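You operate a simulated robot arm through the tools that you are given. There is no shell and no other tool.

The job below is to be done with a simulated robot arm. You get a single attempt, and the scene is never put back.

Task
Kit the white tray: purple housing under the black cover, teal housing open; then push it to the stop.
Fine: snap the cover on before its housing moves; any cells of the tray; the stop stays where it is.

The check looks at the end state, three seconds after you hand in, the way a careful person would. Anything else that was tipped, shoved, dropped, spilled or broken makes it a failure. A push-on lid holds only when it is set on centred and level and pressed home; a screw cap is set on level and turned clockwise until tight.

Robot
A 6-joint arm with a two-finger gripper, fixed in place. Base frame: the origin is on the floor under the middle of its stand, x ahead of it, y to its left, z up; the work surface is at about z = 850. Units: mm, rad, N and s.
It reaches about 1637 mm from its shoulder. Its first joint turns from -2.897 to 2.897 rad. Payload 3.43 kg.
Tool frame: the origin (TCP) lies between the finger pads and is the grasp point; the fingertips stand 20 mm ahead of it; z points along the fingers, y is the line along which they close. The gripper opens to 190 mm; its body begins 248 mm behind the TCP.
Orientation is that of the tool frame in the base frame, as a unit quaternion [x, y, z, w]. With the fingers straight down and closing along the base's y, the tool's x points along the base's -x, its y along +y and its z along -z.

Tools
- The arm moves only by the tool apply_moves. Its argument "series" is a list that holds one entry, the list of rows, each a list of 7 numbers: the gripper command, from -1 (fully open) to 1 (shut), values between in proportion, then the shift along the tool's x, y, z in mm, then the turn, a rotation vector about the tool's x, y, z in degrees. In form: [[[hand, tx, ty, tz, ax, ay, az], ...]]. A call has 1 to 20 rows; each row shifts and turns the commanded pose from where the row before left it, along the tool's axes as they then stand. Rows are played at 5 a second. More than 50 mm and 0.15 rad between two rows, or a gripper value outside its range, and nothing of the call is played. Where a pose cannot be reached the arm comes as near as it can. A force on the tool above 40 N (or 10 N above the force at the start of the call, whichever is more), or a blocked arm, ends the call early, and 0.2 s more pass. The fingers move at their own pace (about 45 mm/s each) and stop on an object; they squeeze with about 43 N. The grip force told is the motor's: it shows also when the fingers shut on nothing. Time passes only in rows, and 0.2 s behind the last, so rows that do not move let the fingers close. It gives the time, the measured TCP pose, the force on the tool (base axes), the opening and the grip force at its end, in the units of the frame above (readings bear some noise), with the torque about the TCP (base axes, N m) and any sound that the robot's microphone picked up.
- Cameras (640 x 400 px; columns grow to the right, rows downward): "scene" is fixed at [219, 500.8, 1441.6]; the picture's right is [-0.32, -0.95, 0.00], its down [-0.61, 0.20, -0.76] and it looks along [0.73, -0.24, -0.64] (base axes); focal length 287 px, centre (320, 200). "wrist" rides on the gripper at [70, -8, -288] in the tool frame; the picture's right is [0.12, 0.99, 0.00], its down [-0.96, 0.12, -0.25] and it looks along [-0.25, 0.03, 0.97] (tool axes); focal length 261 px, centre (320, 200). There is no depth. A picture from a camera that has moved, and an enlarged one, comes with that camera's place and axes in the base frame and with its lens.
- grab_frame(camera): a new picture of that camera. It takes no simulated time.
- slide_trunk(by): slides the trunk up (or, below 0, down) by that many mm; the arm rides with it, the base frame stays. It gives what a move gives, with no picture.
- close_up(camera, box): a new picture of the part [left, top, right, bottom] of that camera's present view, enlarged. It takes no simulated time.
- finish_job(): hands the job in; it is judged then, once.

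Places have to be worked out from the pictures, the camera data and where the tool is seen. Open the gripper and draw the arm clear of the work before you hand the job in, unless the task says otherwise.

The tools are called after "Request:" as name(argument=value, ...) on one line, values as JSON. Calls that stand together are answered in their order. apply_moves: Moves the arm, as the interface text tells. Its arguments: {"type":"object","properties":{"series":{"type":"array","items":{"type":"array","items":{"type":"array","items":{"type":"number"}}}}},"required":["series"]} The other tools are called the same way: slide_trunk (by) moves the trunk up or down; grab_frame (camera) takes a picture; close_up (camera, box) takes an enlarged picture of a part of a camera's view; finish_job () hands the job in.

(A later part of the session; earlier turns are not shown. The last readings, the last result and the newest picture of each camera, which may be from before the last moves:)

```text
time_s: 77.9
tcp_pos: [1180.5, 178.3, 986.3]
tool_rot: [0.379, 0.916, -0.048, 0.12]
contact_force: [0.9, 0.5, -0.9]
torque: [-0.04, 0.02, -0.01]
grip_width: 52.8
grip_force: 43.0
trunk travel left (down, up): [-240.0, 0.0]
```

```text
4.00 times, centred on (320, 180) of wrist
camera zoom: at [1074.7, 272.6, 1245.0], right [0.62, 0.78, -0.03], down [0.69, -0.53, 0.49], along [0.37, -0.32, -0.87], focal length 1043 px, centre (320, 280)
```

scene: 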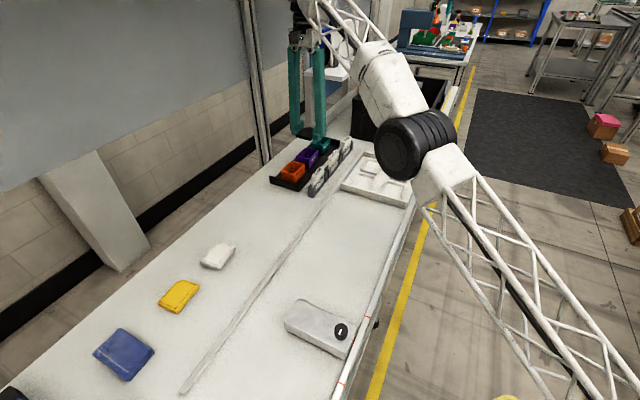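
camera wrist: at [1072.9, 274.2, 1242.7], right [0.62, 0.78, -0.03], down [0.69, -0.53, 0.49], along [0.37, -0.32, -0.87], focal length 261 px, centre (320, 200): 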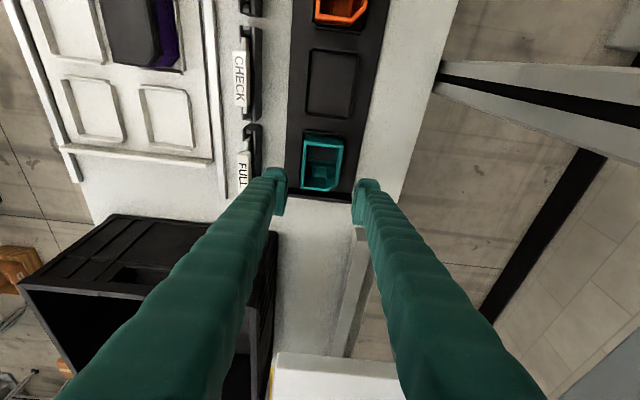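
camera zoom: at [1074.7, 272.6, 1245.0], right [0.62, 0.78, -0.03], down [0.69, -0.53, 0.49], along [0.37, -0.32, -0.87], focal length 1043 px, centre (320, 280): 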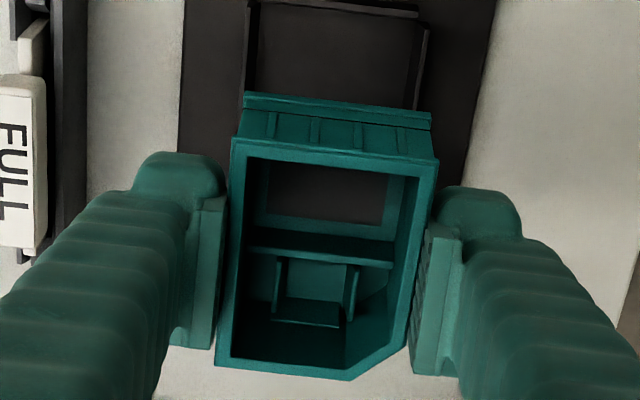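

Teal is held upright and level. Crossing over to the tray cell beside the purple one (u≈-674, w≈731).

Request:
apply_moves(series=[[[1, 2.2, -14.8, -0.6, 0, 0, 0], [1, 4.4, -29.5, -1.2, 0, 0, 0], [1, 4.4, -29.5, -1.2, 0, 0, 0], [1, 4.4, -29.5, -1.2, 0, 0, 0], [1, 4.4, -29.5, -1.2, 0, 0, 0], [1, 4.4, -29.5, -1.2, 0, 0, 0], [1, 4.4, -29.5, -1.2, 0, 0, 0], [1, 3.3, -25, -0.8, 0, 0, 0], [1, 1.6, -13, -0.4, 0, 0, 0], [1, 0, 0, 0, 0, 0, 0], [1, 0, 0, 0, 0, 0, 0]]])

Request:
grab_frame(camera="wrist")

Request:
close_up(camera="wrist", box=[270, 110, 370, 200])

Request:
close_up(camera="scene", box=[320, 110, 440, 210])

```text
time_s: 80.3
tcp_pos: [991.4, 40.7, 985.6]
tool_rot: [0.379, 0.916, -0.048, 0.121]
contact_force: [-0.1, -0.2, -0.9]
torque: [0.0, 0.02, 0.01]
grip_width: 52.7
grip_force: 42.4
trunk travel left (down, up): [-240.0, 0.0]
```

```text
taken
camera wrist: at [885.6, 135.6, 1245.1], right [0.62, 0.78, -0.03], down [0.69, -0.53, 0.49], along [0.37, -0.32, -0.87], focal length 261 px, centre (320, 200)
```

wrist: 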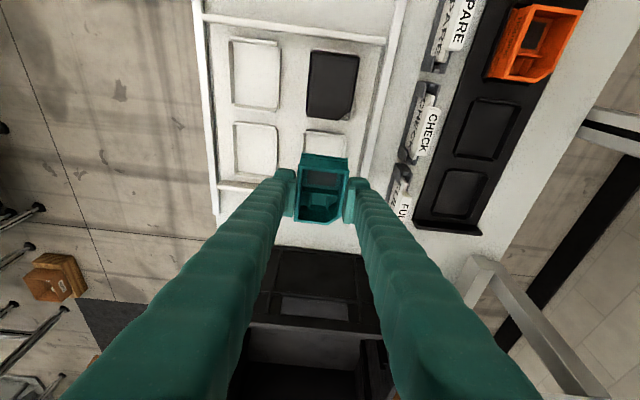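

```text
4.44 times, centred on (320, 155) of wrist
camera zoom: at [885.6, 135.6, 1245.1], right [0.62, 0.78, -0.03], down [0.69, -0.53, 0.49], along [0.37, -0.32, -0.87], focal length 1158 px, centre (320, 400)
```

zoom: 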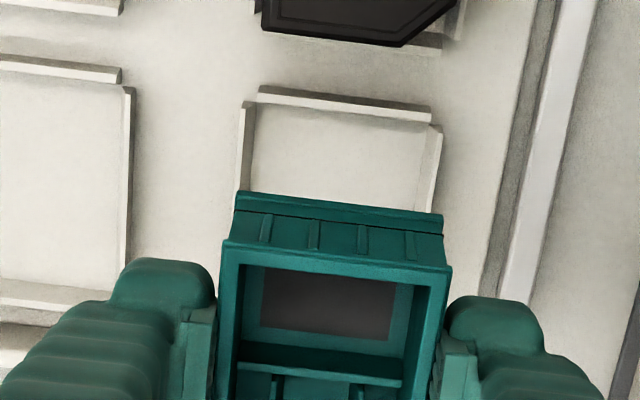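

```text
4.00 times, centred on (380, 160) of scene
camera zoom: at [219.0, 500.8, 1441.6], right [-0.32, -0.95, 0.0], down [-0.61, 0.2, -0.76], along [0.73, -0.24, -0.64], focal length 1147 px, centre (80, 360)
```

zoom: 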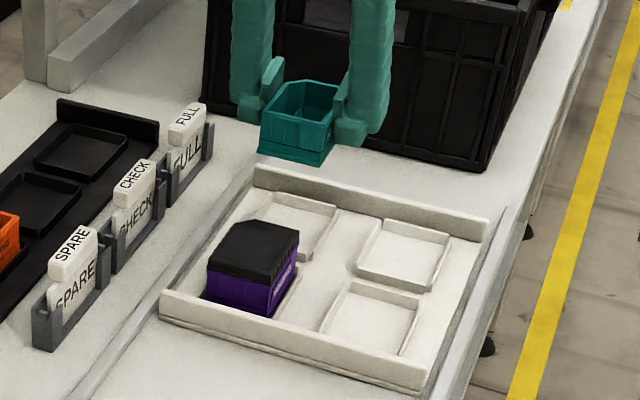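

Housing centre is at (1.0, 0.5) and cell centre at about (-0.7, -0.3) relative to the TCP. I'll shift accordingly and descend to z≈916.

Request:
apply_moves(series=[[[1, -1.64, -0.8, 0.44, 0, 0, 0], [1, 6.47, 0, 24.15, 0, 0, 0], [1, 6.47, 0, 24.15, 0, 0, 0], [1, 4.92, 0, 18.35, 0, 0, 0], [1, 0, 0, 0, 0, 0, 0], [1, 0, 0, 0, 0, 0, 0]]])

Request:
close_up(camera="wrist", box=[285, 135, 355, 175])

Request:
close_up(camera="scene", box=[350, 130, 410, 180])

```text
time_s: 81.7
tcp_pos: [994.0, 39.7, 915.1]
tool_rot: [0.38, 0.916, -0.049, 0.12]
contact_force: [0.1, 0.1, -1.3]
torque: [-0.01, 0.03, 0.01]
grip_width: 52.8
grip_force: 42.9
trunk travel left (down, up): [-240.0, 0.0]
```

```text
9.14 times, centred on (320, 155) of wrist
camera zoom: at [886.5, 133.0, 1174.7], right [0.62, 0.78, -0.03], down [0.69, -0.53, 0.49], along [0.37, -0.32, -0.87], focal length 2383 px, centre (320, 611)
```

zoom: 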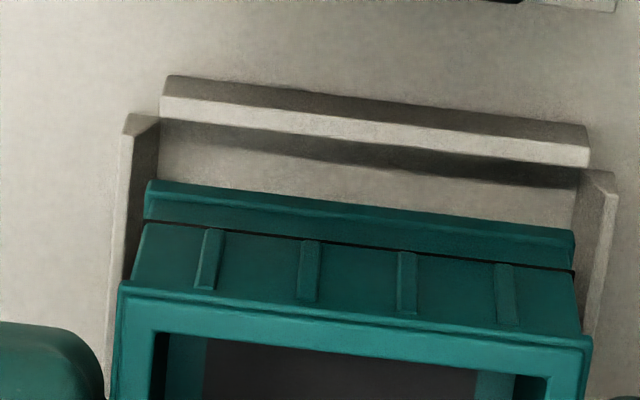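

```text
8.00 times, centred on (380, 155) of scene
camera zoom: at [219.0, 500.8, 1441.6], right [-0.32, -0.95, 0.0], down [-0.61, 0.2, -0.76], along [0.73, -0.24, -0.64], focal length 2294 px, centre (-160, 560)
```

zoom: 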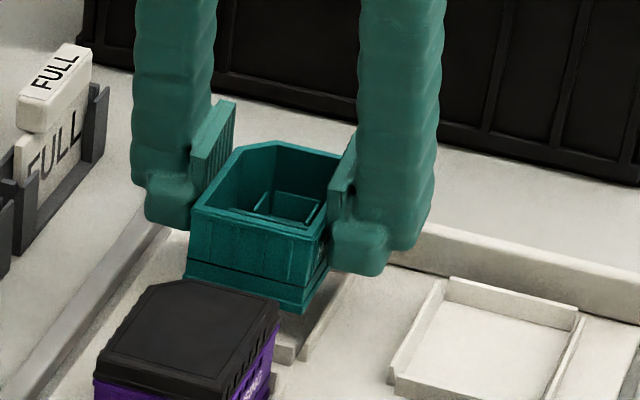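

Trim of (+1.2, +0.9) mm needed, then lowering toward the cell.

Request:
apply_moves(series=[[[1, 1.16, 0.9, -0.31, 0, 0, 0], [1, 1.29, 0, 4.83, 0, 0, 0], [1, 1.29, 0, 4.83, 0, 0, 0], [1, 0.52, 0, 1.93, 0, 0, 0], [1, 0, 0, 0, 0, 0, 0]]])

Request:
close_up(camera="wrist", box=[285, 135, 355, 175])

Request:
close_up(camera="scene", box=[350, 130, 410, 180])

```text
time_s: 82.9
tcp_pos: [993.1, 41.9, 904.2]
tool_rot: [0.379, 0.916, -0.049, 0.121]
contact_force: [0.4, -0.8, -1.4]
torque: [-0.03, -0.04, 0.0]
grip_width: 52.7
grip_force: 43.1
trunk travel left (down, up): [-240.0, 0.0]
```

```text
9.14 times, centred on (320, 155) of wrist
camera zoom: at [887.3, 134.8, 1163.1], right [0.62, 0.78, -0.03], down [0.69, -0.53, 0.49], along [0.37, -0.32, -0.87], focal length 2383 px, centre (320, 611)
```

zoom: 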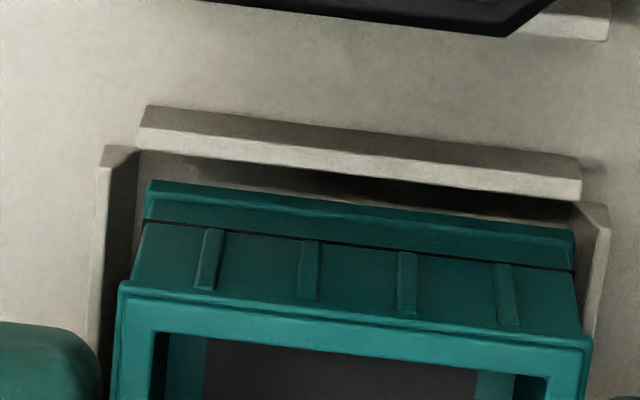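

```text
8.00 times, centred on (380, 155) of scene
camera zoom: at [219.0, 500.8, 1441.6], right [-0.32, -0.95, 0.0], down [-0.61, 0.2, -0.76], along [0.73, -0.24, -0.64], focal length 2294 px, centre (-160, 560)
```

zoom: 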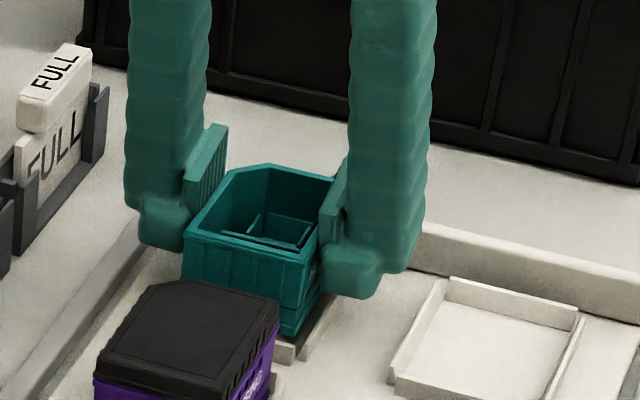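

Gap ahead ~2.9 mm; sides need -0.5 mm. Trimming and lowering further.

Request:
apply_moves(series=[[[1, 0, -0.5, 0, 0, 0, 0], [1, 0.78, 0, 2.9, 0, 0, 0], [1, 0.78, 0, 2.9, 0, 0, 0], [1, 0.52, 0, 1.93, 0, 0, 0], [1, 0, 0, 0, 0, 0, 0]]])

Request:
close_up(camera="wrist", box=[285, 135, 355, 175])

Request:
close_up(camera="scene", box=[350, 130, 410, 180])

```text
time_s: 84.1
tcp_pos: [991.5, 39.3, 896.7]
tool_rot: [0.379, 0.916, -0.049, 0.12]
contact_force: [1.5, -0.3, -1.5]
torque: [0.01, -0.01, -0.02]
grip_width: 52.7
grip_force: 42.8
trunk travel left (down, up): [-240.0, 0.0]
```

```text
9.14 times, centred on (320, 155) of wrist
camera zoom: at [885.9, 134.3, 1155.9], right [0.62, 0.78, -0.03], down [0.69, -0.53, 0.49], along [0.37, -0.32, -0.87], focal length 2383 px, centre (320, 611)
```

zoom: 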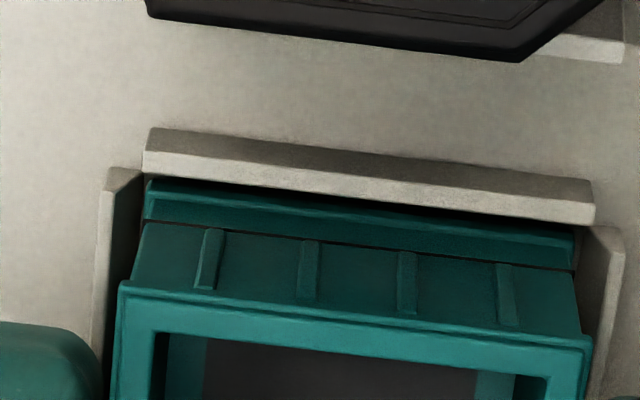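

```text
8.00 times, centred on (380, 155) of scene
camera zoom: at [219.0, 500.8, 1441.6], right [-0.32, -0.95, 0.0], down [-0.61, 0.2, -0.76], along [0.73, -0.24, -0.64], focal length 2294 px, centre (-160, 560)
```

zoom: 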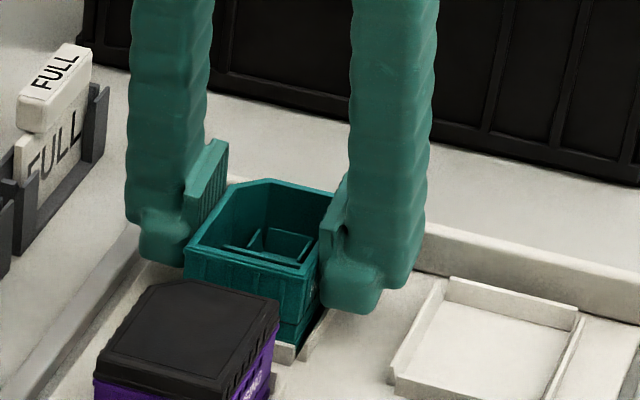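

The base is between the cell walls. Lowering the last few mm until contact.

Request:
apply_moves(series=[[[1, 0.39, 0, 1.45, 0, 0, 0], [1, 0.39, 0, 1.45, 0, 0, 0], [1, 0, 0, 0, 0, 0, 0]]])

```text
time_s: 84.9
tcp_pos: [991.8, 40.6, 893.8]
tool_rot: [0.38, 0.916, -0.049, 0.12]
contact_force: [-0.3, 0.0, -1.5]
torque: [0.03, 0.04, 0.0]
grip_width: 52.4
grip_force: 42.8
trunk travel left (down, up): [-240.0, 0.0]
```

Request:
apply_moves(series=[[[1, 0.26, 0, 0.97, 0, 0, 0], [1, 0.26, 0, 0.97, 0, 0, 0], [1, 0, 0, 0, 0, 0, 0]]])

Request:
close_up(camera="scene", box=[350, 130, 410, 180])

```text
time_s: 85.7
tcp_pos: [992.7, 40.0, 893.7]
tool_rot: [0.379, 0.916, -0.048, 0.122]
contact_force: [3.3, 1.1, 13.3]
torque: [0.04, 0.19, -0.03]
grip_width: 52.6
grip_force: 43.0
trunk travel left (down, up): [-240.0, 0.0]
```

```text
8.00 times, centred on (380, 155) of scene
camera zoom: at [219.0, 500.8, 1441.6], right [-0.32, -0.95, 0.0], down [-0.61, 0.2, -0.76], along [0.73, -0.24, -0.64], focal length 2294 px, centre (-160, 560)
```

zoom: 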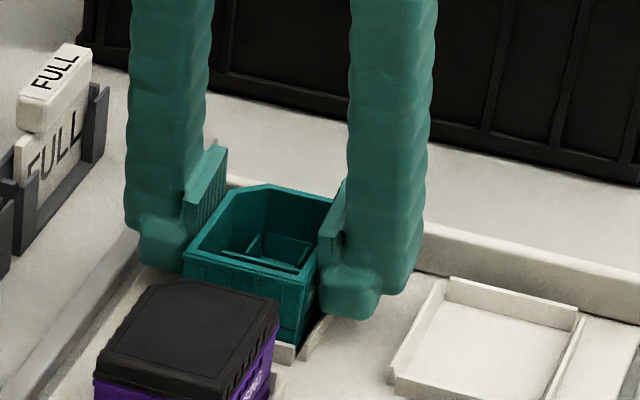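

Contact with the floor (13 N). Relaxing 0.8 mm and opening the fingers.

Request:
apply_moves(series=[[[1, -0.2, 0, -0.75, 0, 0, 0], [0.4, 0, 0, 0, 0, 0, 0], [0.3, 0, 0, 0, 0, 0, 0], [0.27, 0, 0, 0, 0, 0, 0], [0.27, 0, 0, 0, 0, 0, 0]]])

Request:
close_up(camera="scene", box=[350, 130, 410, 180])

Request:
close_up(camera="wrist", box=[260, 130, 380, 230])

```text
time_s: 86.9
tcp_pos: [991.1, 39.6, 892.2]
tool_rot: [0.38, 0.916, -0.048, 0.12]
contact_force: [0.4, 0.6, 0.4]
torque: [0.04, -0.01, 0.02]
grip_width: 69.2
grip_force: 0.1
trunk travel left (down, up): [-240.0, 0.0]
```

```text
8.00 times, centred on (380, 155) of scene
camera zoom: at [219.0, 500.8, 1441.6], right [-0.32, -0.95, 0.0], down [-0.61, 0.2, -0.76], along [0.73, -0.24, -0.64], focal length 2294 px, centre (-160, 560)
```

zoom: 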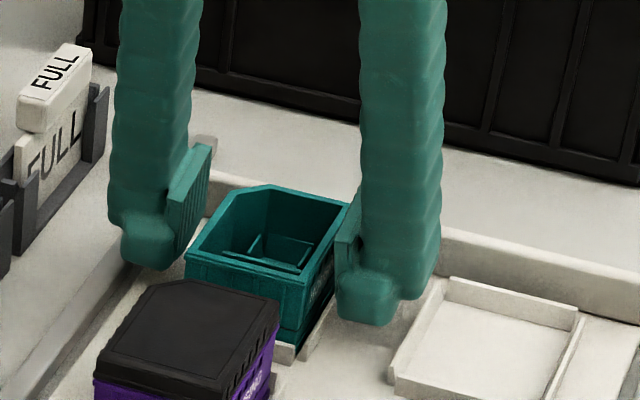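

```text
4.00 times, centred on (320, 180) of wrist
camera zoom: at [886.3, 134.2, 1151.4], right [0.62, 0.78, -0.03], down [0.69, -0.53, 0.49], along [0.37, -0.32, -0.87], focal length 1043 px, centre (320, 280)
```

zoom: 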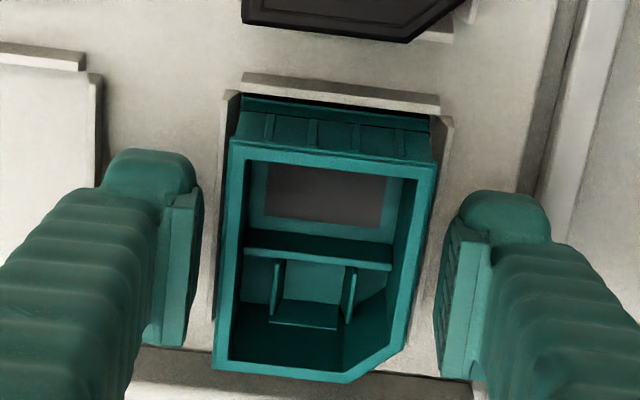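

Teal sits properly in its cell. I'll rise vertically, take off the tilt, and move to a spot behind the tray (between tray and black bin) for pushing.

Request:
apply_moves(series=[[[0.27, -2.6, 0, -9.66, 0, 0, 0], [0.27, -6.5, 0, -24.15, 0, 0, 0], [0.27, -9.1, 0, -33.8, 0, 0, 0], [0.27, -10.4, 0, -38.6, 0, 0, 0], [0.27, 0, 0, 0, 0, 7.5, 0], [0.27, 0, 0, 0, 0, 7.5, 0], [0.27, 0, 0, 0, 0, 0, 0]]])

Request:
grab_frame(camera="wrist")

Request:
close_up(camera="scene", box=[310, 100, 450, 220])

```text
time_s: 88.5
tcp_pos: [992.8, 39.1, 1000.1]
tool_rot: [0.382, 0.924, 0.001, -0.001]
contact_force: [-0.3, 0.1, -0.7]
torque: [0.01, 0.09, 0.03]
grip_width: 69.5
grip_force: 0.0
trunk travel left (down, up): [-240.0, 0.0]
```

```text
taken
camera wrist: at [937.4, 82.2, 1288.5], right [0.62, 0.79, 0.0], down [0.76, -0.6, 0.24], along [0.19, -0.15, -0.97], focal length 261 px, centre (320, 200)
```

wrist: 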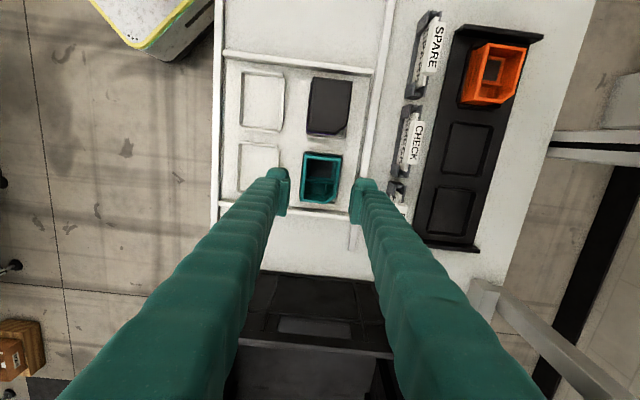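

```text
3.33 times, centred on (380, 160) of scene
camera zoom: at [219.0, 500.8, 1441.6], right [-0.32, -0.95, 0.0], down [-0.61, 0.2, -0.76], along [0.73, -0.24, -0.64], focal length 956 px, centre (120, 333)
```

zoom: 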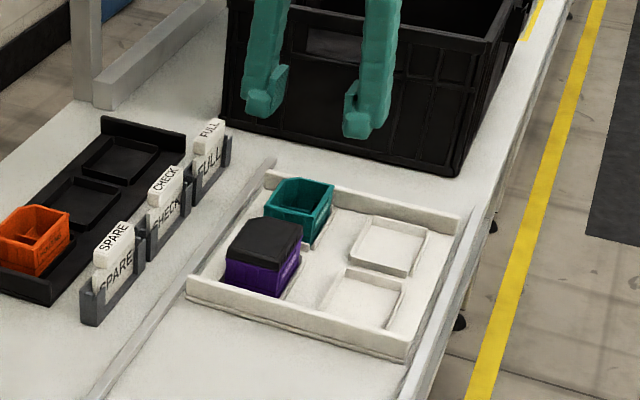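

Both housings are in. Quick close look at them and at the tray's rear wall and bin gap before pushing.

Request:
close_up(camera="scene", box=[350, 140, 410, 190])

Request:
close_up(camera="wrist", box=[200, 190, 420, 330])

Request:
close_up(camera="wrist", box=[200, 30, 400, 220])

```text
8.00 times, centred on (380, 165) of scene
camera zoom: at [219.0, 500.8, 1441.6], right [-0.32, -0.95, 0.0], down [-0.61, 0.2, -0.76], along [0.73, -0.24, -0.64], focal length 2294 px, centre (-160, 480)
```

zoom: 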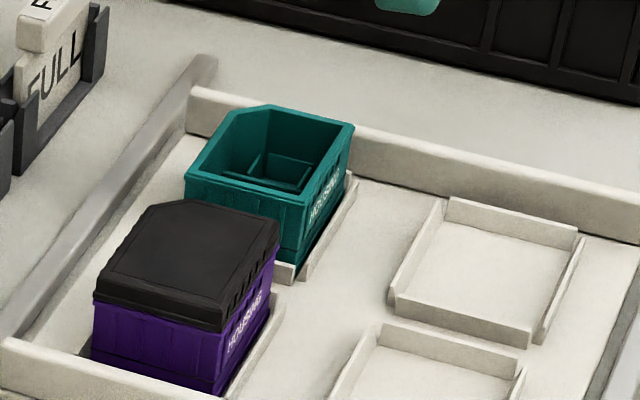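

```text
2.86 times, centred on (310, 260) of wrist
camera zoom: at [937.4, 82.2, 1288.5], right [0.62, 0.79, 0.0], down [0.76, -0.6, 0.24], along [0.19, -0.15, -0.97], focal length 745 px, centre (349, 29)
```

zoom: 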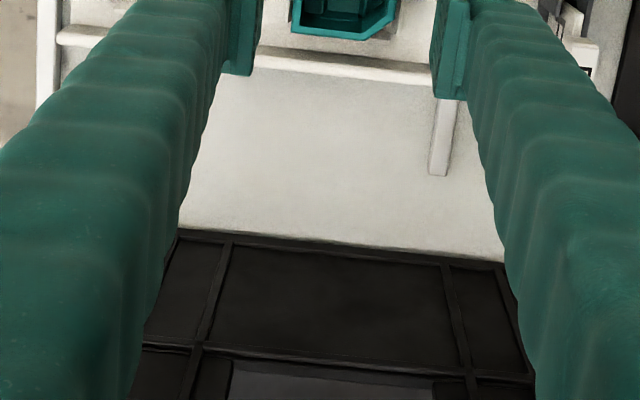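

```text
2.11 times, centred on (300, 125) of wrist
camera zoom: at [937.4, 82.2, 1288.5], right [0.62, 0.79, 0.0], down [0.76, -0.6, 0.24], along [0.19, -0.15, -0.97], focal length 549 px, centre (362, 358)
```

zoom: 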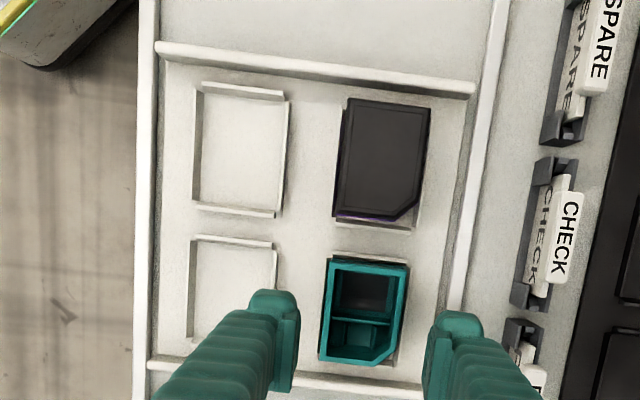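

Rear tray wall is at u≈-740; the bin rim is at u≈-837, leaving room for the fingers. I'll move to u≈-776, w≈684 at height with fingers 100 mm apart, then check.

Request:
apply_moves(series=[[[-0.05, -20, -9, 0, 0, 0, 0], [-0.05, -30, -14, 0, 0, 0, 0], [-0.05, -30, -14, 0, 0, 0, 0], [-0.05, -21.6, -9, 0, 0, 0, 0], [-0.05, 0, 0, 0, 0, 0, 0], [-0.05, 0, 0, 0, 0, 0, 0]]])

Request:
grab_frame(camera="wrist")

Request:
close_up(camera="scene", box=[330, 60, 470, 200])

```text
time_s: 89.9
tcp_pos: [1029.0, -64.4, 1002.5]
tool_rot: [0.383, 0.924, 0.001, -0.001]
contact_force: [0.7, 0.6, -0.4]
torque: [0.04, -0.03, -0.01]
grip_width: 99.7
grip_force: 0.0
trunk travel left (down, up): [-240.0, 0.0]
```

```text
taken
camera wrist: at [974.8, -22.8, 1290.1], right [0.62, 0.79, 0.0], down [0.76, -0.6, 0.25], along [0.19, -0.15, -0.97], focal length 261 px, centre (320, 200)
```

wrist: 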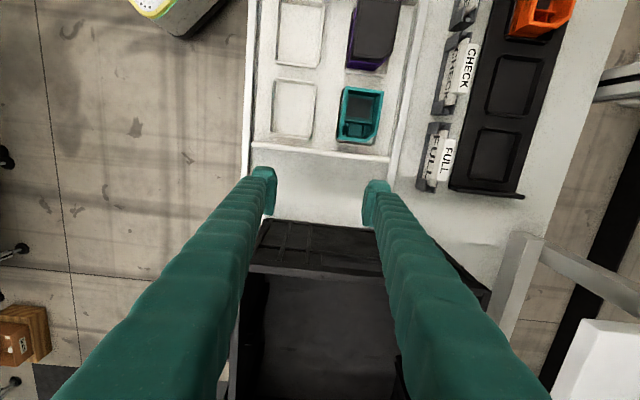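

```text
2.86 times, centred on (400, 130) of scene
camera zoom: at [219.0, 500.8, 1441.6], right [-0.32, -0.95, 0.0], down [-0.61, 0.2, -0.76], along [0.73, -0.24, -0.64], focal length 819 px, centre (91, 400)
```

zoom: 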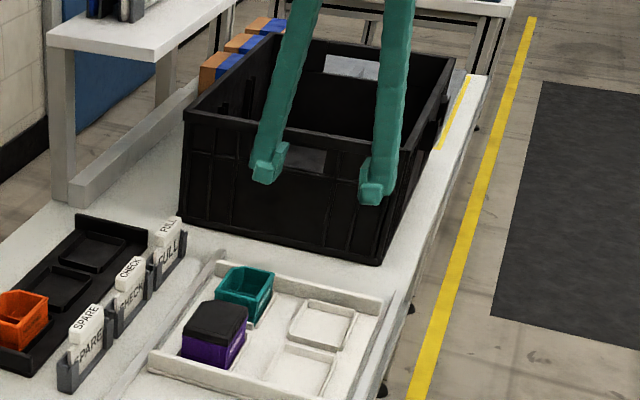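

Gap to the tray wall is ~6 mm ahead and ~45 mm to the bin behind. I'll back off 4 mm and descend to z≈882.

Request:
apply_moves(series=[[[-0.05, -4, 0, 0, 0, 0, 0], [-0.05, 0, 0, 30, 0, 0, 0], [-0.05, 0, 0, 30, 0, 0, 0], [-0.05, 0, 0, 30, 0, 0, 0], [-0.05, 0, 0, 20, 0, 0, 0], [-0.05, 0, 0, 10, 0, 0, 0], [-0.05, 0, 0, 0, 0, 0, 0]]])

Request:
grab_frame(camera="wrist")

Request:
close_up(camera="scene", box=[350, 90, 450, 200])

```text
time_s: 91.5
tcp_pos: [1034.1, -68.0, 880.7]
tool_rot: [0.382, 0.924, 0.001, -0.001]
contact_force: [-0.2, 0.0, 0.1]
torque: [-0.01, -0.03, 0.0]
grip_width: 99.7
grip_force: 0.2
trunk travel left (down, up): [-240.0, 0.0]
```

```text
taken
camera wrist: at [979.8, -24.7, 1168.9], right [0.62, 0.79, 0.0], down [0.76, -0.6, 0.25], along [0.19, -0.15, -0.97], focal length 261 px, centre (320, 200)
```

wrist: 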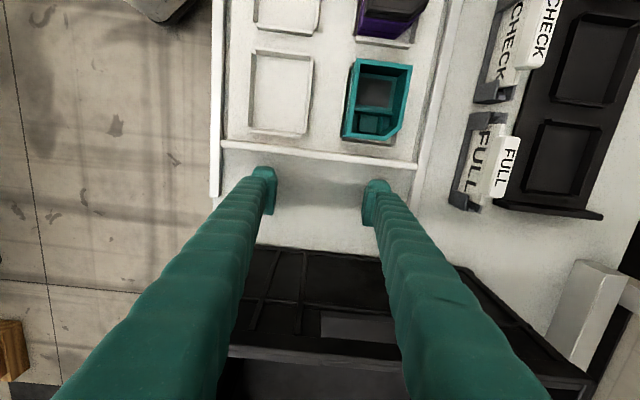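

```text
3.64 times, centred on (400, 145) of scene
camera zoom: at [219.0, 500.8, 1441.6], right [-0.32, -0.95, 0.0], down [-0.61, 0.2, -0.76], along [0.73, -0.24, -0.64], focal length 1043 px, centre (29, 400)
```

zoom: 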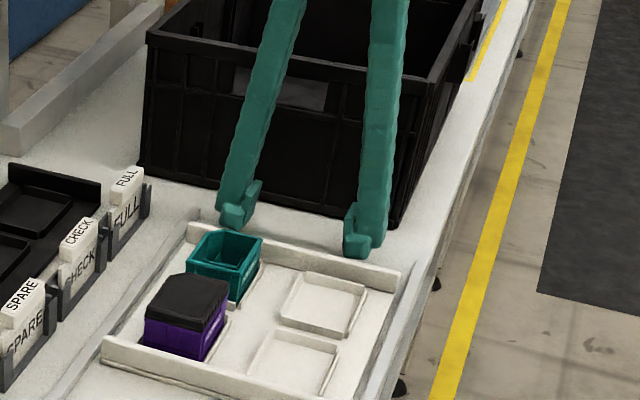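

In place behind the tray. I'll lower 5 mm more and approach the rear wall slowly, watching the force.

Request:
apply_moves(series=[[[-0.05, 0, 0, 5, 0, 0, 0], [-0.05, 3, 0, 0, 0, 0, 0], [-0.05, 3, 0, 0, 0, 0, 0], [-0.05, 2, 0, 0, 0, 0, 0], [-0.05, 0, 0, 0, 0, 0, 0]]])

Request:
close_up(camera="wrist", box=[230, 120, 430, 240])

Request:
close_up(camera="scene", box=[370, 110, 430, 170])

```text
time_s: 92.7
tcp_pos: [1029.3, -60.5, 878.2]
tool_rot: [0.383, 0.924, 0.002, -0.001]
contact_force: [-0.4, 0.3, -0.3]
torque: [-0.03, 0.0, 0.05]
grip_width: 99.5
grip_force: 0.1
trunk travel left (down, up): [-240.0, 0.0]
```

```text
3.20 times, centred on (330, 180) of wrist
camera zoom: at [974.0, -18.8, 1164.1], right [0.62, 0.79, 0.0], down [0.76, -0.6, 0.25], along [0.19, -0.15, -0.97], focal length 834 px, centre (288, 264)
```

zoom: 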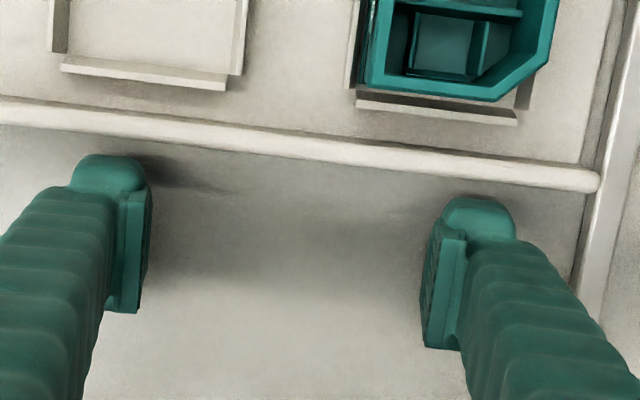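

```text
6.67 times, centred on (400, 140) of scene
camera zoom: at [219.0, 500.8, 1441.6], right [-0.32, -0.95, 0.0], down [-0.61, 0.2, -0.76], along [0.73, -0.24, -0.64], focal length 1912 px, centre (-213, 600)
```

zoom: 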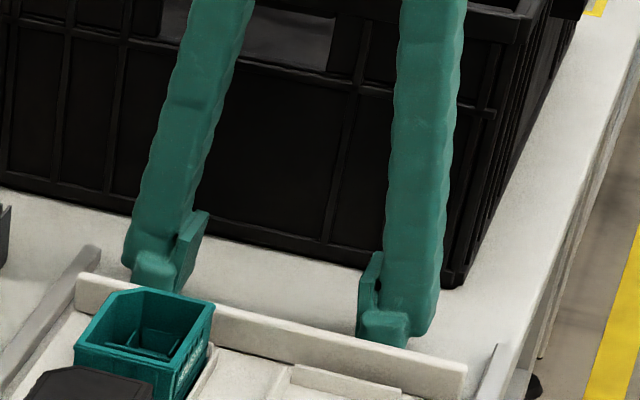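

Still a few mm short of the wall. Continue toward contact.

Request:
apply_moves(series=[[[-0.05, 2, 0, 1.5, 0, 0, 0], [-0.05, 2, 0, 0, 0, 0, 0], [-0.05, 2, 0, 0, 0, 0, 0], [-0.05, 2, 0, 0, 0, 0, 0], [-0.05, 0, 0, 0, 0, 0, 0]]])

Request:
close_up(camera="wrist", box=[230, 120, 430, 240])

```text
time_s: 93.9
tcp_pos: [1023.5, -55.3, 874.3]
tool_rot: [0.383, 0.924, 0.002, -0.001]
contact_force: [0.3, 0.0, 0.5]
torque: [0.0, -0.04, -0.02]
grip_width: 99.8
grip_force: 0.1
trunk travel left (down, up): [-240.0, 0.0]
```

```text
3.20 times, centred on (330, 180) of wrist
camera zoom: at [968.0, -13.1, 1162.9], right [0.62, 0.79, 0.0], down [0.76, -0.6, 0.25], along [0.19, -0.15, -0.97], focal length 834 px, centre (288, 264)
```

zoom: 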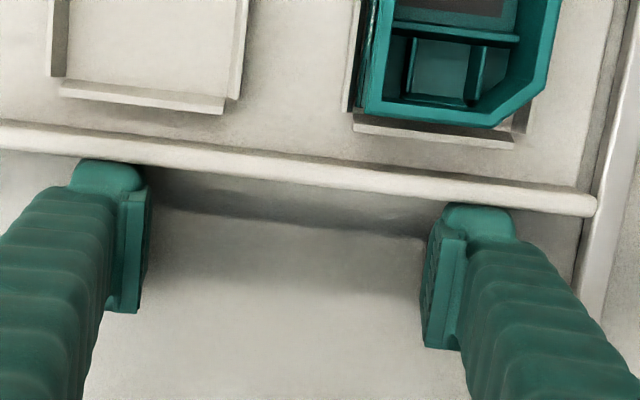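

Fingertips are right at the wall now. Starting the push gently: 10 mm.

Request:
apply_moves(series=[[[-0.05, 2, 0, 0, 0, 0, 0], [-0.05, 3, 0, 0, 0, 0, 0], [-0.05, 3, 0, 0, 0, 0, 0], [-0.05, 3, 0, 0, 0, 0, 0], [-0.05, 0, 0, 0, 0, 0, 0]]])

Request:
close_up(camera="wrist", box=[230, 100, 430, 220])

Request:
close_up(camera="scene", box=[310, 110, 450, 230])

```text
time_s: 95.1
tcp_pos: [1015.3, -47.9, 876.2]
tool_rot: [0.383, 0.924, 0.001, 0.0]
contact_force: [1.1, -1.2, 0.8]
torque: [-0.02, 0.01, 0.0]
grip_width: 99.9
grip_force: 0.1
trunk travel left (down, up): [-240.0, 0.0]
```

```text
3.20 times, centred on (330, 160) of wrist
camera zoom: at [960.2, -5.5, 1163.1], right [0.62, 0.79, 0.0], down [0.76, -0.6, 0.25], along [0.19, -0.15, -0.97], focal length 834 px, centre (288, 328)
```

zoom: 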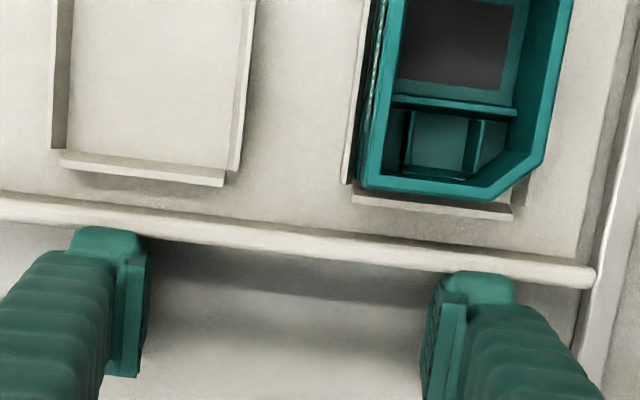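

```text
3.33 times, centred on (380, 170) of scene
camera zoom: at [219.0, 500.8, 1441.6], right [-0.32, -0.95, 0.0], down [-0.61, 0.2, -0.76], along [0.73, -0.24, -0.64], focal length 956 px, centre (120, 300)
```

zoom: 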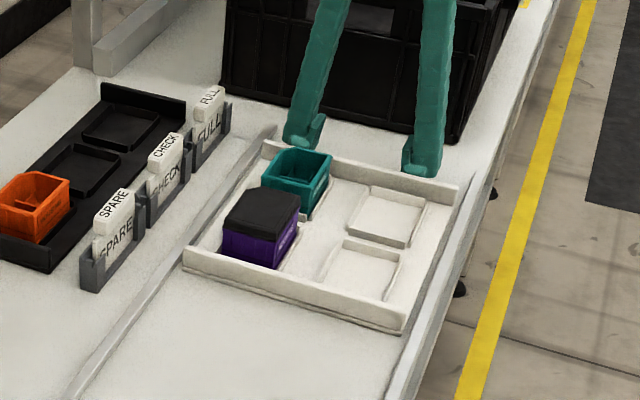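

The tray slides easily (~1.6 N). Pushing on at 50 mm/s for 180 mm, two fingers keeping it square.

Request:
apply_moves(series=[[[-0.05, 5, 0, 0, 0, 0, 0], [-0.05, 10, 0, 0, 0, 0, 0], [-0.05, 10, 0, 0, 0, 0, 0], [-0.05, 10, 0, 0, 0, 0, 0], [-0.05, 10, 0, 0, 0, 0, 0], [-0.05, 10, 0, 0, 0, 0, 0], [-0.05, 10, 0, 0, 0, 0, 0], [-0.05, 10, 0, 0, 0, 0, 0], [-0.05, 10, 0, 0, 0, 0, 0], [-0.05, 10, 0, 0, 0, 0, 0], [-0.05, 10, 0, 0, 0, 0, 0], [-0.05, 10, 0, 0, 0, 0, 0], [-0.05, 10, 0, 0, 0, 0, 0], [-0.05, 10, 0, 0, 0, 0, 0], [-0.05, 10, 0, 0, 0, 0, 0], [-0.05, 10, 0, 0, 0, 0, 0], [-0.05, 10, 0, 0, 0, 0, 0], [-0.05, 10, 0, 0, 0, 0, 0], [-0.05, 5, 0, 0, 0, 0, 0], [-0.05, 0, 0, 0, 0, 0, 0]]])

Request:
grab_frame(camera="wrist")

Request:
grab_frame(camera="scene")

```text
time_s: 99.3
tcp_pos: [887.8, 78.7, 875.4]
tool_rot: [0.383, 0.924, 0.001, -0.001]
contact_force: [0.2, 0.0, -0.6]
torque: [0.07, -0.01, -0.05]
grip_width: 100.0
grip_force: 0.0
trunk travel left (down, up): [-240.0, 0.0]
```

```text
taken
camera wrist: at [832.1, 121.9, 1163.4], right [0.62, 0.79, 0.0], down [0.76, -0.6, 0.25], along [0.19, -0.15, -0.97], focal length 261 px, centre (320, 200)
```

wrist: 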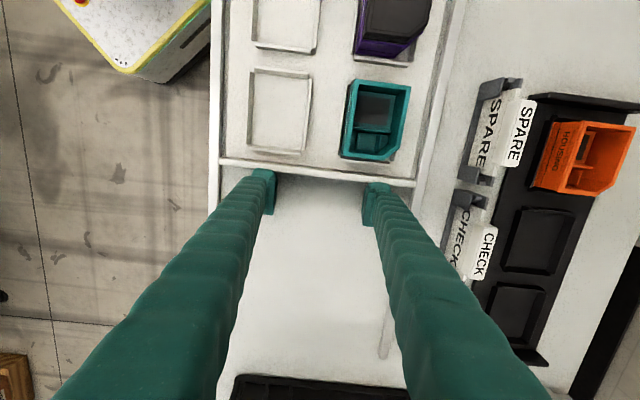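

```text
taken
```

scene: 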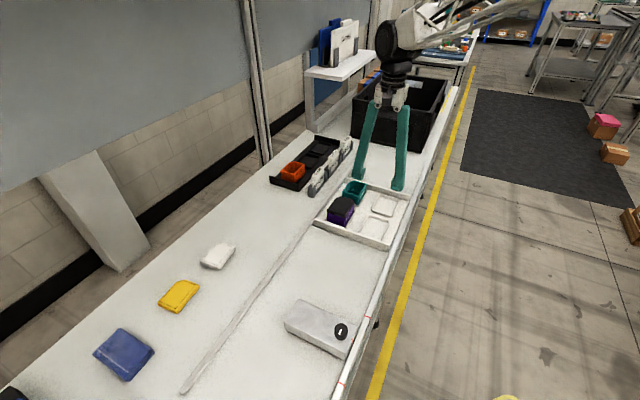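

The tray moves straight in its channel. About 225 mm remain by estimate; pushing another 150 mm.

Request:
apply_moves(series=[[[-0.05, 5, 0, 0, 0, 0, 0], [-0.05, 10, 0, 0, 0, 0, 0], [-0.05, 10, 0, 0, 0, 0, 0], [-0.05, 10, 0, 0, 0, 0, 0], [-0.05, 10, 0, 0, 0, 0, 0], [-0.05, 10, 0, 0, 0, 0, 0], [-0.05, 10, 0, 0, 0, 0, 0], [-0.05, 10, 0, 0, 0, 0, 0], [-0.05, 10, 0, 0, 0, 0, 0], [-0.05, 10, 0, 0, 0, 0, 0], [-0.05, 10, 0, 0, 0, 0, 0], [-0.05, 10, 0, 0, 0, 0, 0], [-0.05, 10, 0, 0, 0, 0, 0], [-0.05, 10, 0, 0, 0, 0, 0], [-0.05, 10, 0, 0, 0, 0, 0], [-0.05, 5, 0, 0, 0, 0, 0], [-0.05, 0, 0, 0, 0, 0, 0]]])

Request:
grab_frame(camera="wrist")

Request:
close_up(camera="scene", box=[240, 190, 440, 390])

```text
time_s: 102.9
tcp_pos: [782.0, 185.6, 876.4]
tool_rot: [0.382, 0.924, 0.0, 0.0]
contact_force: [1.0, -1.1, -0.1]
torque: [0.04, -0.03, -0.03]
grip_width: 99.8
grip_force: 0.1
trunk travel left (down, up): [-240.0, 0.0]
```

```text
taken
camera wrist: at [726.6, 228.3, 1163.1], right [0.62, 0.79, 0.0], down [0.76, -0.6, 0.25], along [0.19, -0.15, -0.97], focal length 261 px, centre (320, 200)
```

wrist: 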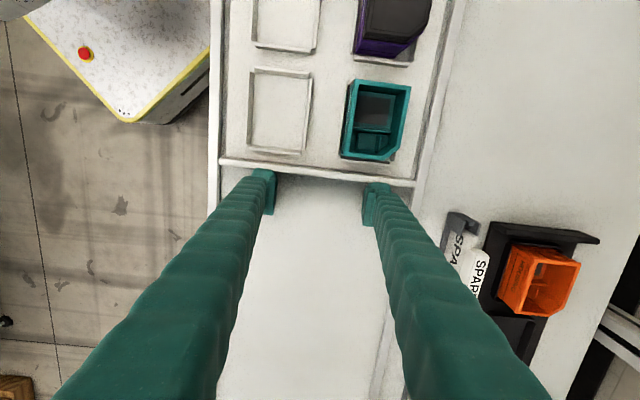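

```text
2.00 times, centred on (340, 290) of scene
camera zoom: at [219.0, 500.8, 1441.6], right [-0.32, -0.95, 0.0], down [-0.61, 0.2, -0.76], along [0.73, -0.24, -0.64], focal length 574 px, centre (280, 20)
```

zoom: 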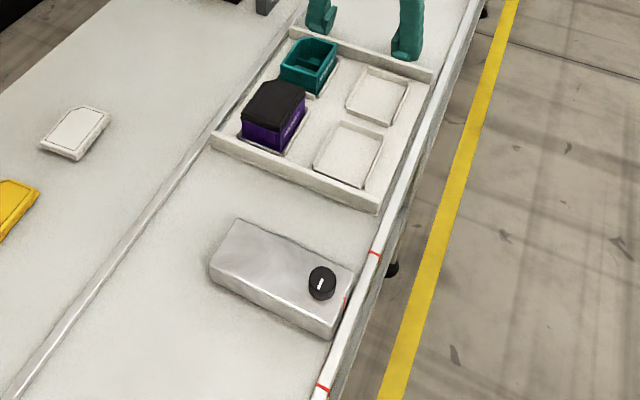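

By both estimates 75–95 mm remain to the stop face (u≈-83). Pushing 50 mm more, slower.

Request:
apply_moves(series=[[[-0.05, 5, 0, 0, 0, 0, 0], [-0.05, 6, 0, 0, 0, 0, 0], [-0.05, 6, 0, 0, 0, 0, 0], [-0.05, 6, 0, 0, 0, 0, 0], [-0.05, 6, 0, 0, 0, 0, 0], [-0.05, 6, 0, 0, 0, 0, 0], [-0.05, 6, 0, 0, 0, 0, 0], [-0.05, 5, 0, 0, 0, 0, 0], [-0.05, 4, 0, 0, 0, 0, 0], [-0.05, 0, 0, 0, 0, 0, 0]]])

Request:
close_up(camera="scene", box=[280, 240, 400, 360])

Request:
grab_frame(camera="wrist")

```text
time_s: 105.1
tcp_pos: [745.9, 221.4, 876.5]
tool_rot: [0.382, 0.924, 0.001, -0.001]
contact_force: [1.2, -1.8, 0.7]
torque: [0.0, 0.01, -0.04]
grip_width: 99.8
grip_force: 0.0
trunk travel left (down, up): [-240.0, 0.0]
```

```text
3.33 times, centred on (340, 300) of scene
camera zoom: at [219.0, 500.8, 1441.6], right [-0.32, -0.95, 0.0], down [-0.61, 0.2, -0.76], along [0.73, -0.24, -0.64], focal length 956 px, centre (253, -133)
```

zoom: 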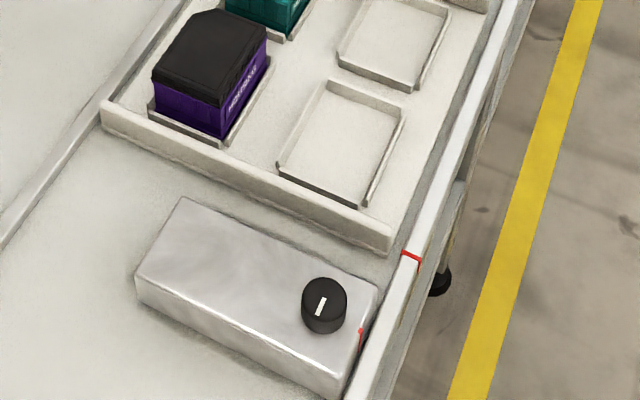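

```text
taken
camera wrist: at [691.6, 264.1, 1164.0], right [0.62, 0.79, 0.0], down [0.76, -0.6, 0.25], along [0.19, -0.15, -0.97], focal length 261 px, centre (320, 200)
```

wrist: 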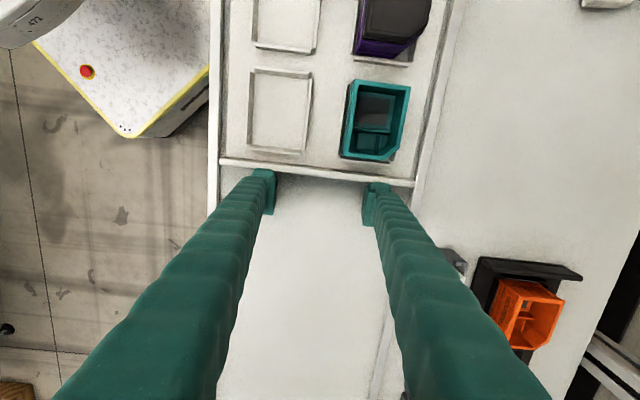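

Remaining gap about 25–38 mm. Pushing 15 mm more slowly.

Request:
apply_moves(series=[[[-0.05, 3, 0, 0, 0, 0, 0], [-0.05, 3, 0, 0, 0, 0, 0], [-0.05, 3, 0, 0, 0, 0, 0], [-0.05, 3, 0, 0, 0, 0, 0], [-0.05, 3, 0, 0, 0, 0, 0], [-0.05, 0, 0, 0, 0, 0, 0]]])

Request:
close_up(camera="scene", box=[290, 255, 380, 335])

```text
time_s: 106.5
tcp_pos: [735.0, 231.4, 875.3]
tool_rot: [0.383, 0.924, 0.001, -0.001]
contact_force: [1.5, -1.2, 0.5]
torque: [0.01, 0.0, 0.02]
grip_width: 99.8
grip_force: 0.3
trunk travel left (down, up): [-240.0, 0.0]
```

```text
5.00 times, centred on (335, 295) of scene
camera zoom: at [219.0, 500.8, 1441.6], right [-0.32, -0.95, 0.0], down [-0.61, 0.2, -0.76], along [0.73, -0.24, -0.64], focal length 1434 px, centre (245, -275)
```

zoom: 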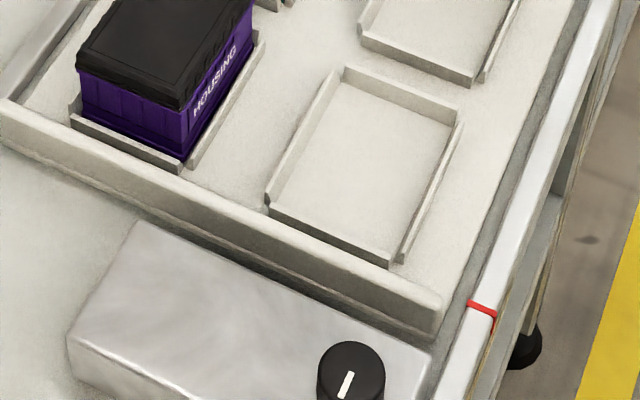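

Gap is now perhaps 10–20 mm. Continuing 6 mm in 2 mm steps, watching for a force rise.

Request:
apply_moves(series=[[[-0.05, 2, 0, 0, 0, 0, 0], [-0.05, 2, 0, 0, 0, 0, 0], [-0.05, 2, 0, 0, 0, 0, 0], [-0.05, 0, 0, 0, 0, 0, 0]]])

Request:
close_up(camera="scene", box=[290, 255, 380, 335])

```text
time_s: 107.5
tcp_pos: [732.5, 235.9, 874.5]
tool_rot: [0.383, 0.924, 0.002, -0.001]
contact_force: [2.0, -2.6, -0.3]
torque: [0.02, -0.04, 0.04]
grip_width: 99.6
grip_force: 0.4
trunk travel left (down, up): [-240.0, 0.0]
```

```text
5.00 times, centred on (335, 295) of scene
camera zoom: at [219.0, 500.8, 1441.6], right [-0.32, -0.95, 0.0], down [-0.61, 0.2, -0.76], along [0.73, -0.24, -0.64], focal length 1434 px, centre (245, -275)
```

zoom: 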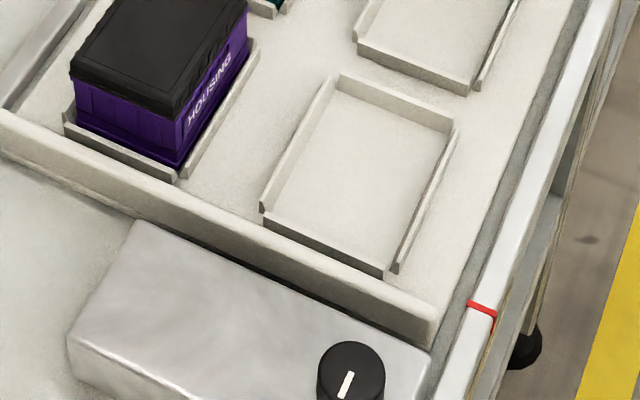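

Very close now. Continuing at 1 mm per row.

Request:
apply_moves(series=[[[-0.05, 1, 0, 0, 0, 0, 0], [-0.05, 1, 0, 0, 0, 0, 0], [-0.05, 1, 0, 0, 0, 0, 0], [-0.05, 0, 0, 0, 0, 0, 0]]])

Request:
close_up(camera="scene", box=[290, 255, 380, 335])

```text
time_s: 108.5
tcp_pos: [729.6, 236.8, 875.7]
tool_rot: [0.382, 0.924, 0.001, -0.001]
contact_force: [1.3, -0.5, 0.4]
torque: [-0.01, -0.03, -0.01]
grip_width: 99.6
grip_force: 0.2
trunk travel left (down, up): [-240.0, 0.0]
```

```text
5.00 times, centred on (335, 295) of scene
camera zoom: at [219.0, 500.8, 1441.6], right [-0.32, -0.95, 0.0], down [-0.61, 0.2, -0.76], along [0.73, -0.24, -0.64], focal length 1434 px, centre (245, -275)
```

zoom: 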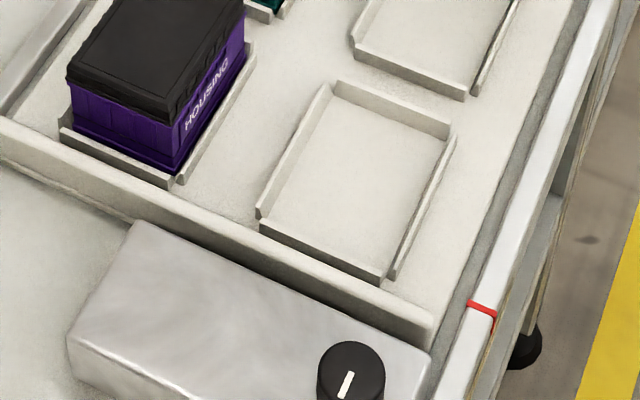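

Request:
apply_moves(series=[[[-0.05, 1, 0, 0, 0, 0, 0], [-0.05, 1, 0, 0, 0, 0, 0], [-0.05, 1, 0, 0, 0, 0, 0], [-0.05, 0, 0, 0, 0, 0, 0]]])

Request:
close_up(camera="scene", box=[290, 255, 380, 335])

```text
time_s: 109.5
tcp_pos: [727.0, 238.9, 875.9]
tool_rot: [0.383, 0.924, 0.0, 0.0]
contact_force: [1.1, -1.0, 0.0]
torque: [0.04, 0.04, -0.02]
grip_width: 99.8
grip_force: 0.2
trunk travel left (down, up): [-240.0, 0.0]
```

```text
5.00 times, centred on (335, 295) of scene
camera zoom: at [219.0, 500.8, 1441.6], right [-0.32, -0.95, 0.0], down [-0.61, 0.2, -0.76], along [0.73, -0.24, -0.64], focal length 1434 px, centre (245, -275)
```

zoom: 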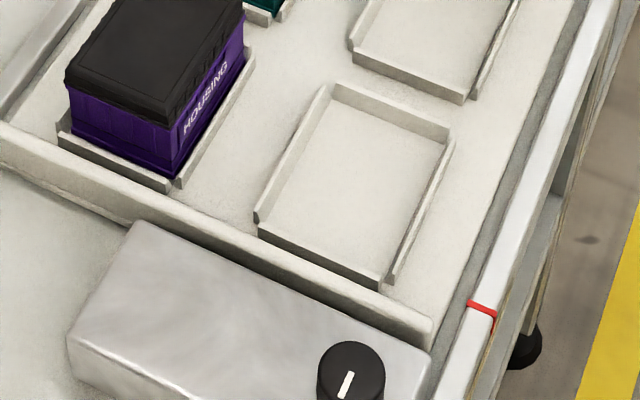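

No contact force yet; the wall's front face is still partly visible beyond the stop's edge. Continuing in 1 mm rows.

Request:
apply_moves(series=[[[-0.05, 1, 0, 0, 0, 0, 0], [-0.05, 1, 0, 0, 0, 0, 0], [-0.05, 1, 0, 0, 0, 0, 0], [-0.05, 0, 0, 0, 0, 0, 0]]])

Request:
apply_moves(series=[[[-0.05, 1, 0, 0, 0, 0, 0], [-0.05, 1, 0, 0, 0, 0, 0], [-0.05, 0, 0, 0, 0, 0, 0]]])

Request:
close_up(camera="scene", box=[290, 255, 380, 335])

```text
time_s: 110.5
tcp_pos: [724.7, 242.1, 877.6]
tool_rot: [0.383, 0.924, 0.003, 0.0]
contact_force: [1.2, -1.1, -0.1]
torque: [-0.03, 0.0, 0.0]
grip_width: 99.7
grip_force: 0.1
trunk travel left (down, up): [-240.0, 0.0]
```

```text
time_s: 111.3
tcp_pos: [724.2, 243.6, 875.6]
tool_rot: [0.383, 0.924, 0.001, 0.0]
contact_force: [1.7, -2.0, 0.7]
torque: [0.01, -0.04, -0.04]
grip_width: 99.8
grip_force: 0.6
trunk travel left (down, up): [-240.0, 0.0]
```

```text
5.00 times, centred on (335, 295) of scene
camera zoom: at [219.0, 500.8, 1441.6], right [-0.32, -0.95, 0.0], down [-0.61, 0.2, -0.76], along [0.73, -0.24, -0.64], focal length 1434 px, centre (245, -275)
```

zoom: 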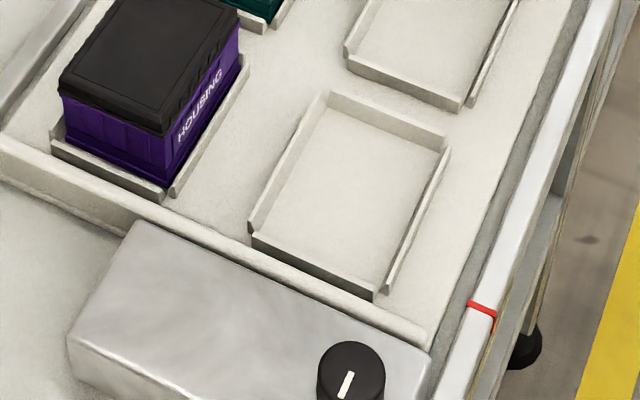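

Request:
apply_moves(series=[[[-0.05, 1, 0, 0, 0, 0, 0], [-0.05, 1, 0, 0, 0, 0, 0], [-0.05, 0, 0, 0, 0, 0, 0]]])

Request:
close_up(camera="scene", box=[290, 255, 380, 335])

```text
time_s: 112.1
tcp_pos: [722.6, 244.4, 876.1]
tool_rot: [0.383, 0.924, 0.002, -0.001]
contact_force: [1.3, -1.0, 1.6]
torque: [0.04, 0.03, 0.0]
grip_width: 100.0
grip_force: 0.1
trunk travel left (down, up): [-240.0, 0.0]
```

```text
5.00 times, centred on (335, 295) of scene
camera zoom: at [219.0, 500.8, 1441.6], right [-0.32, -0.95, 0.0], down [-0.61, 0.2, -0.76], along [0.73, -0.24, -0.64], focal length 1434 px, centre (245, -275)
```

zoom: 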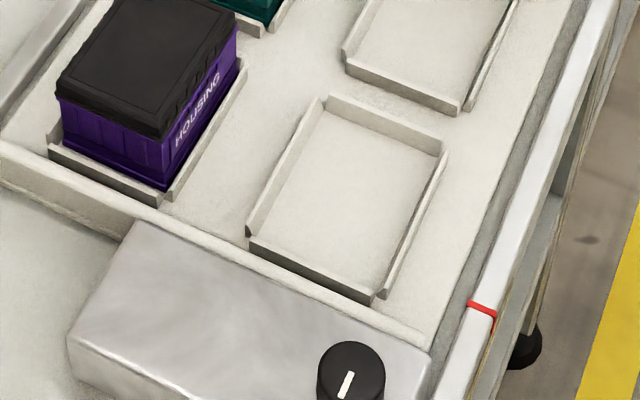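

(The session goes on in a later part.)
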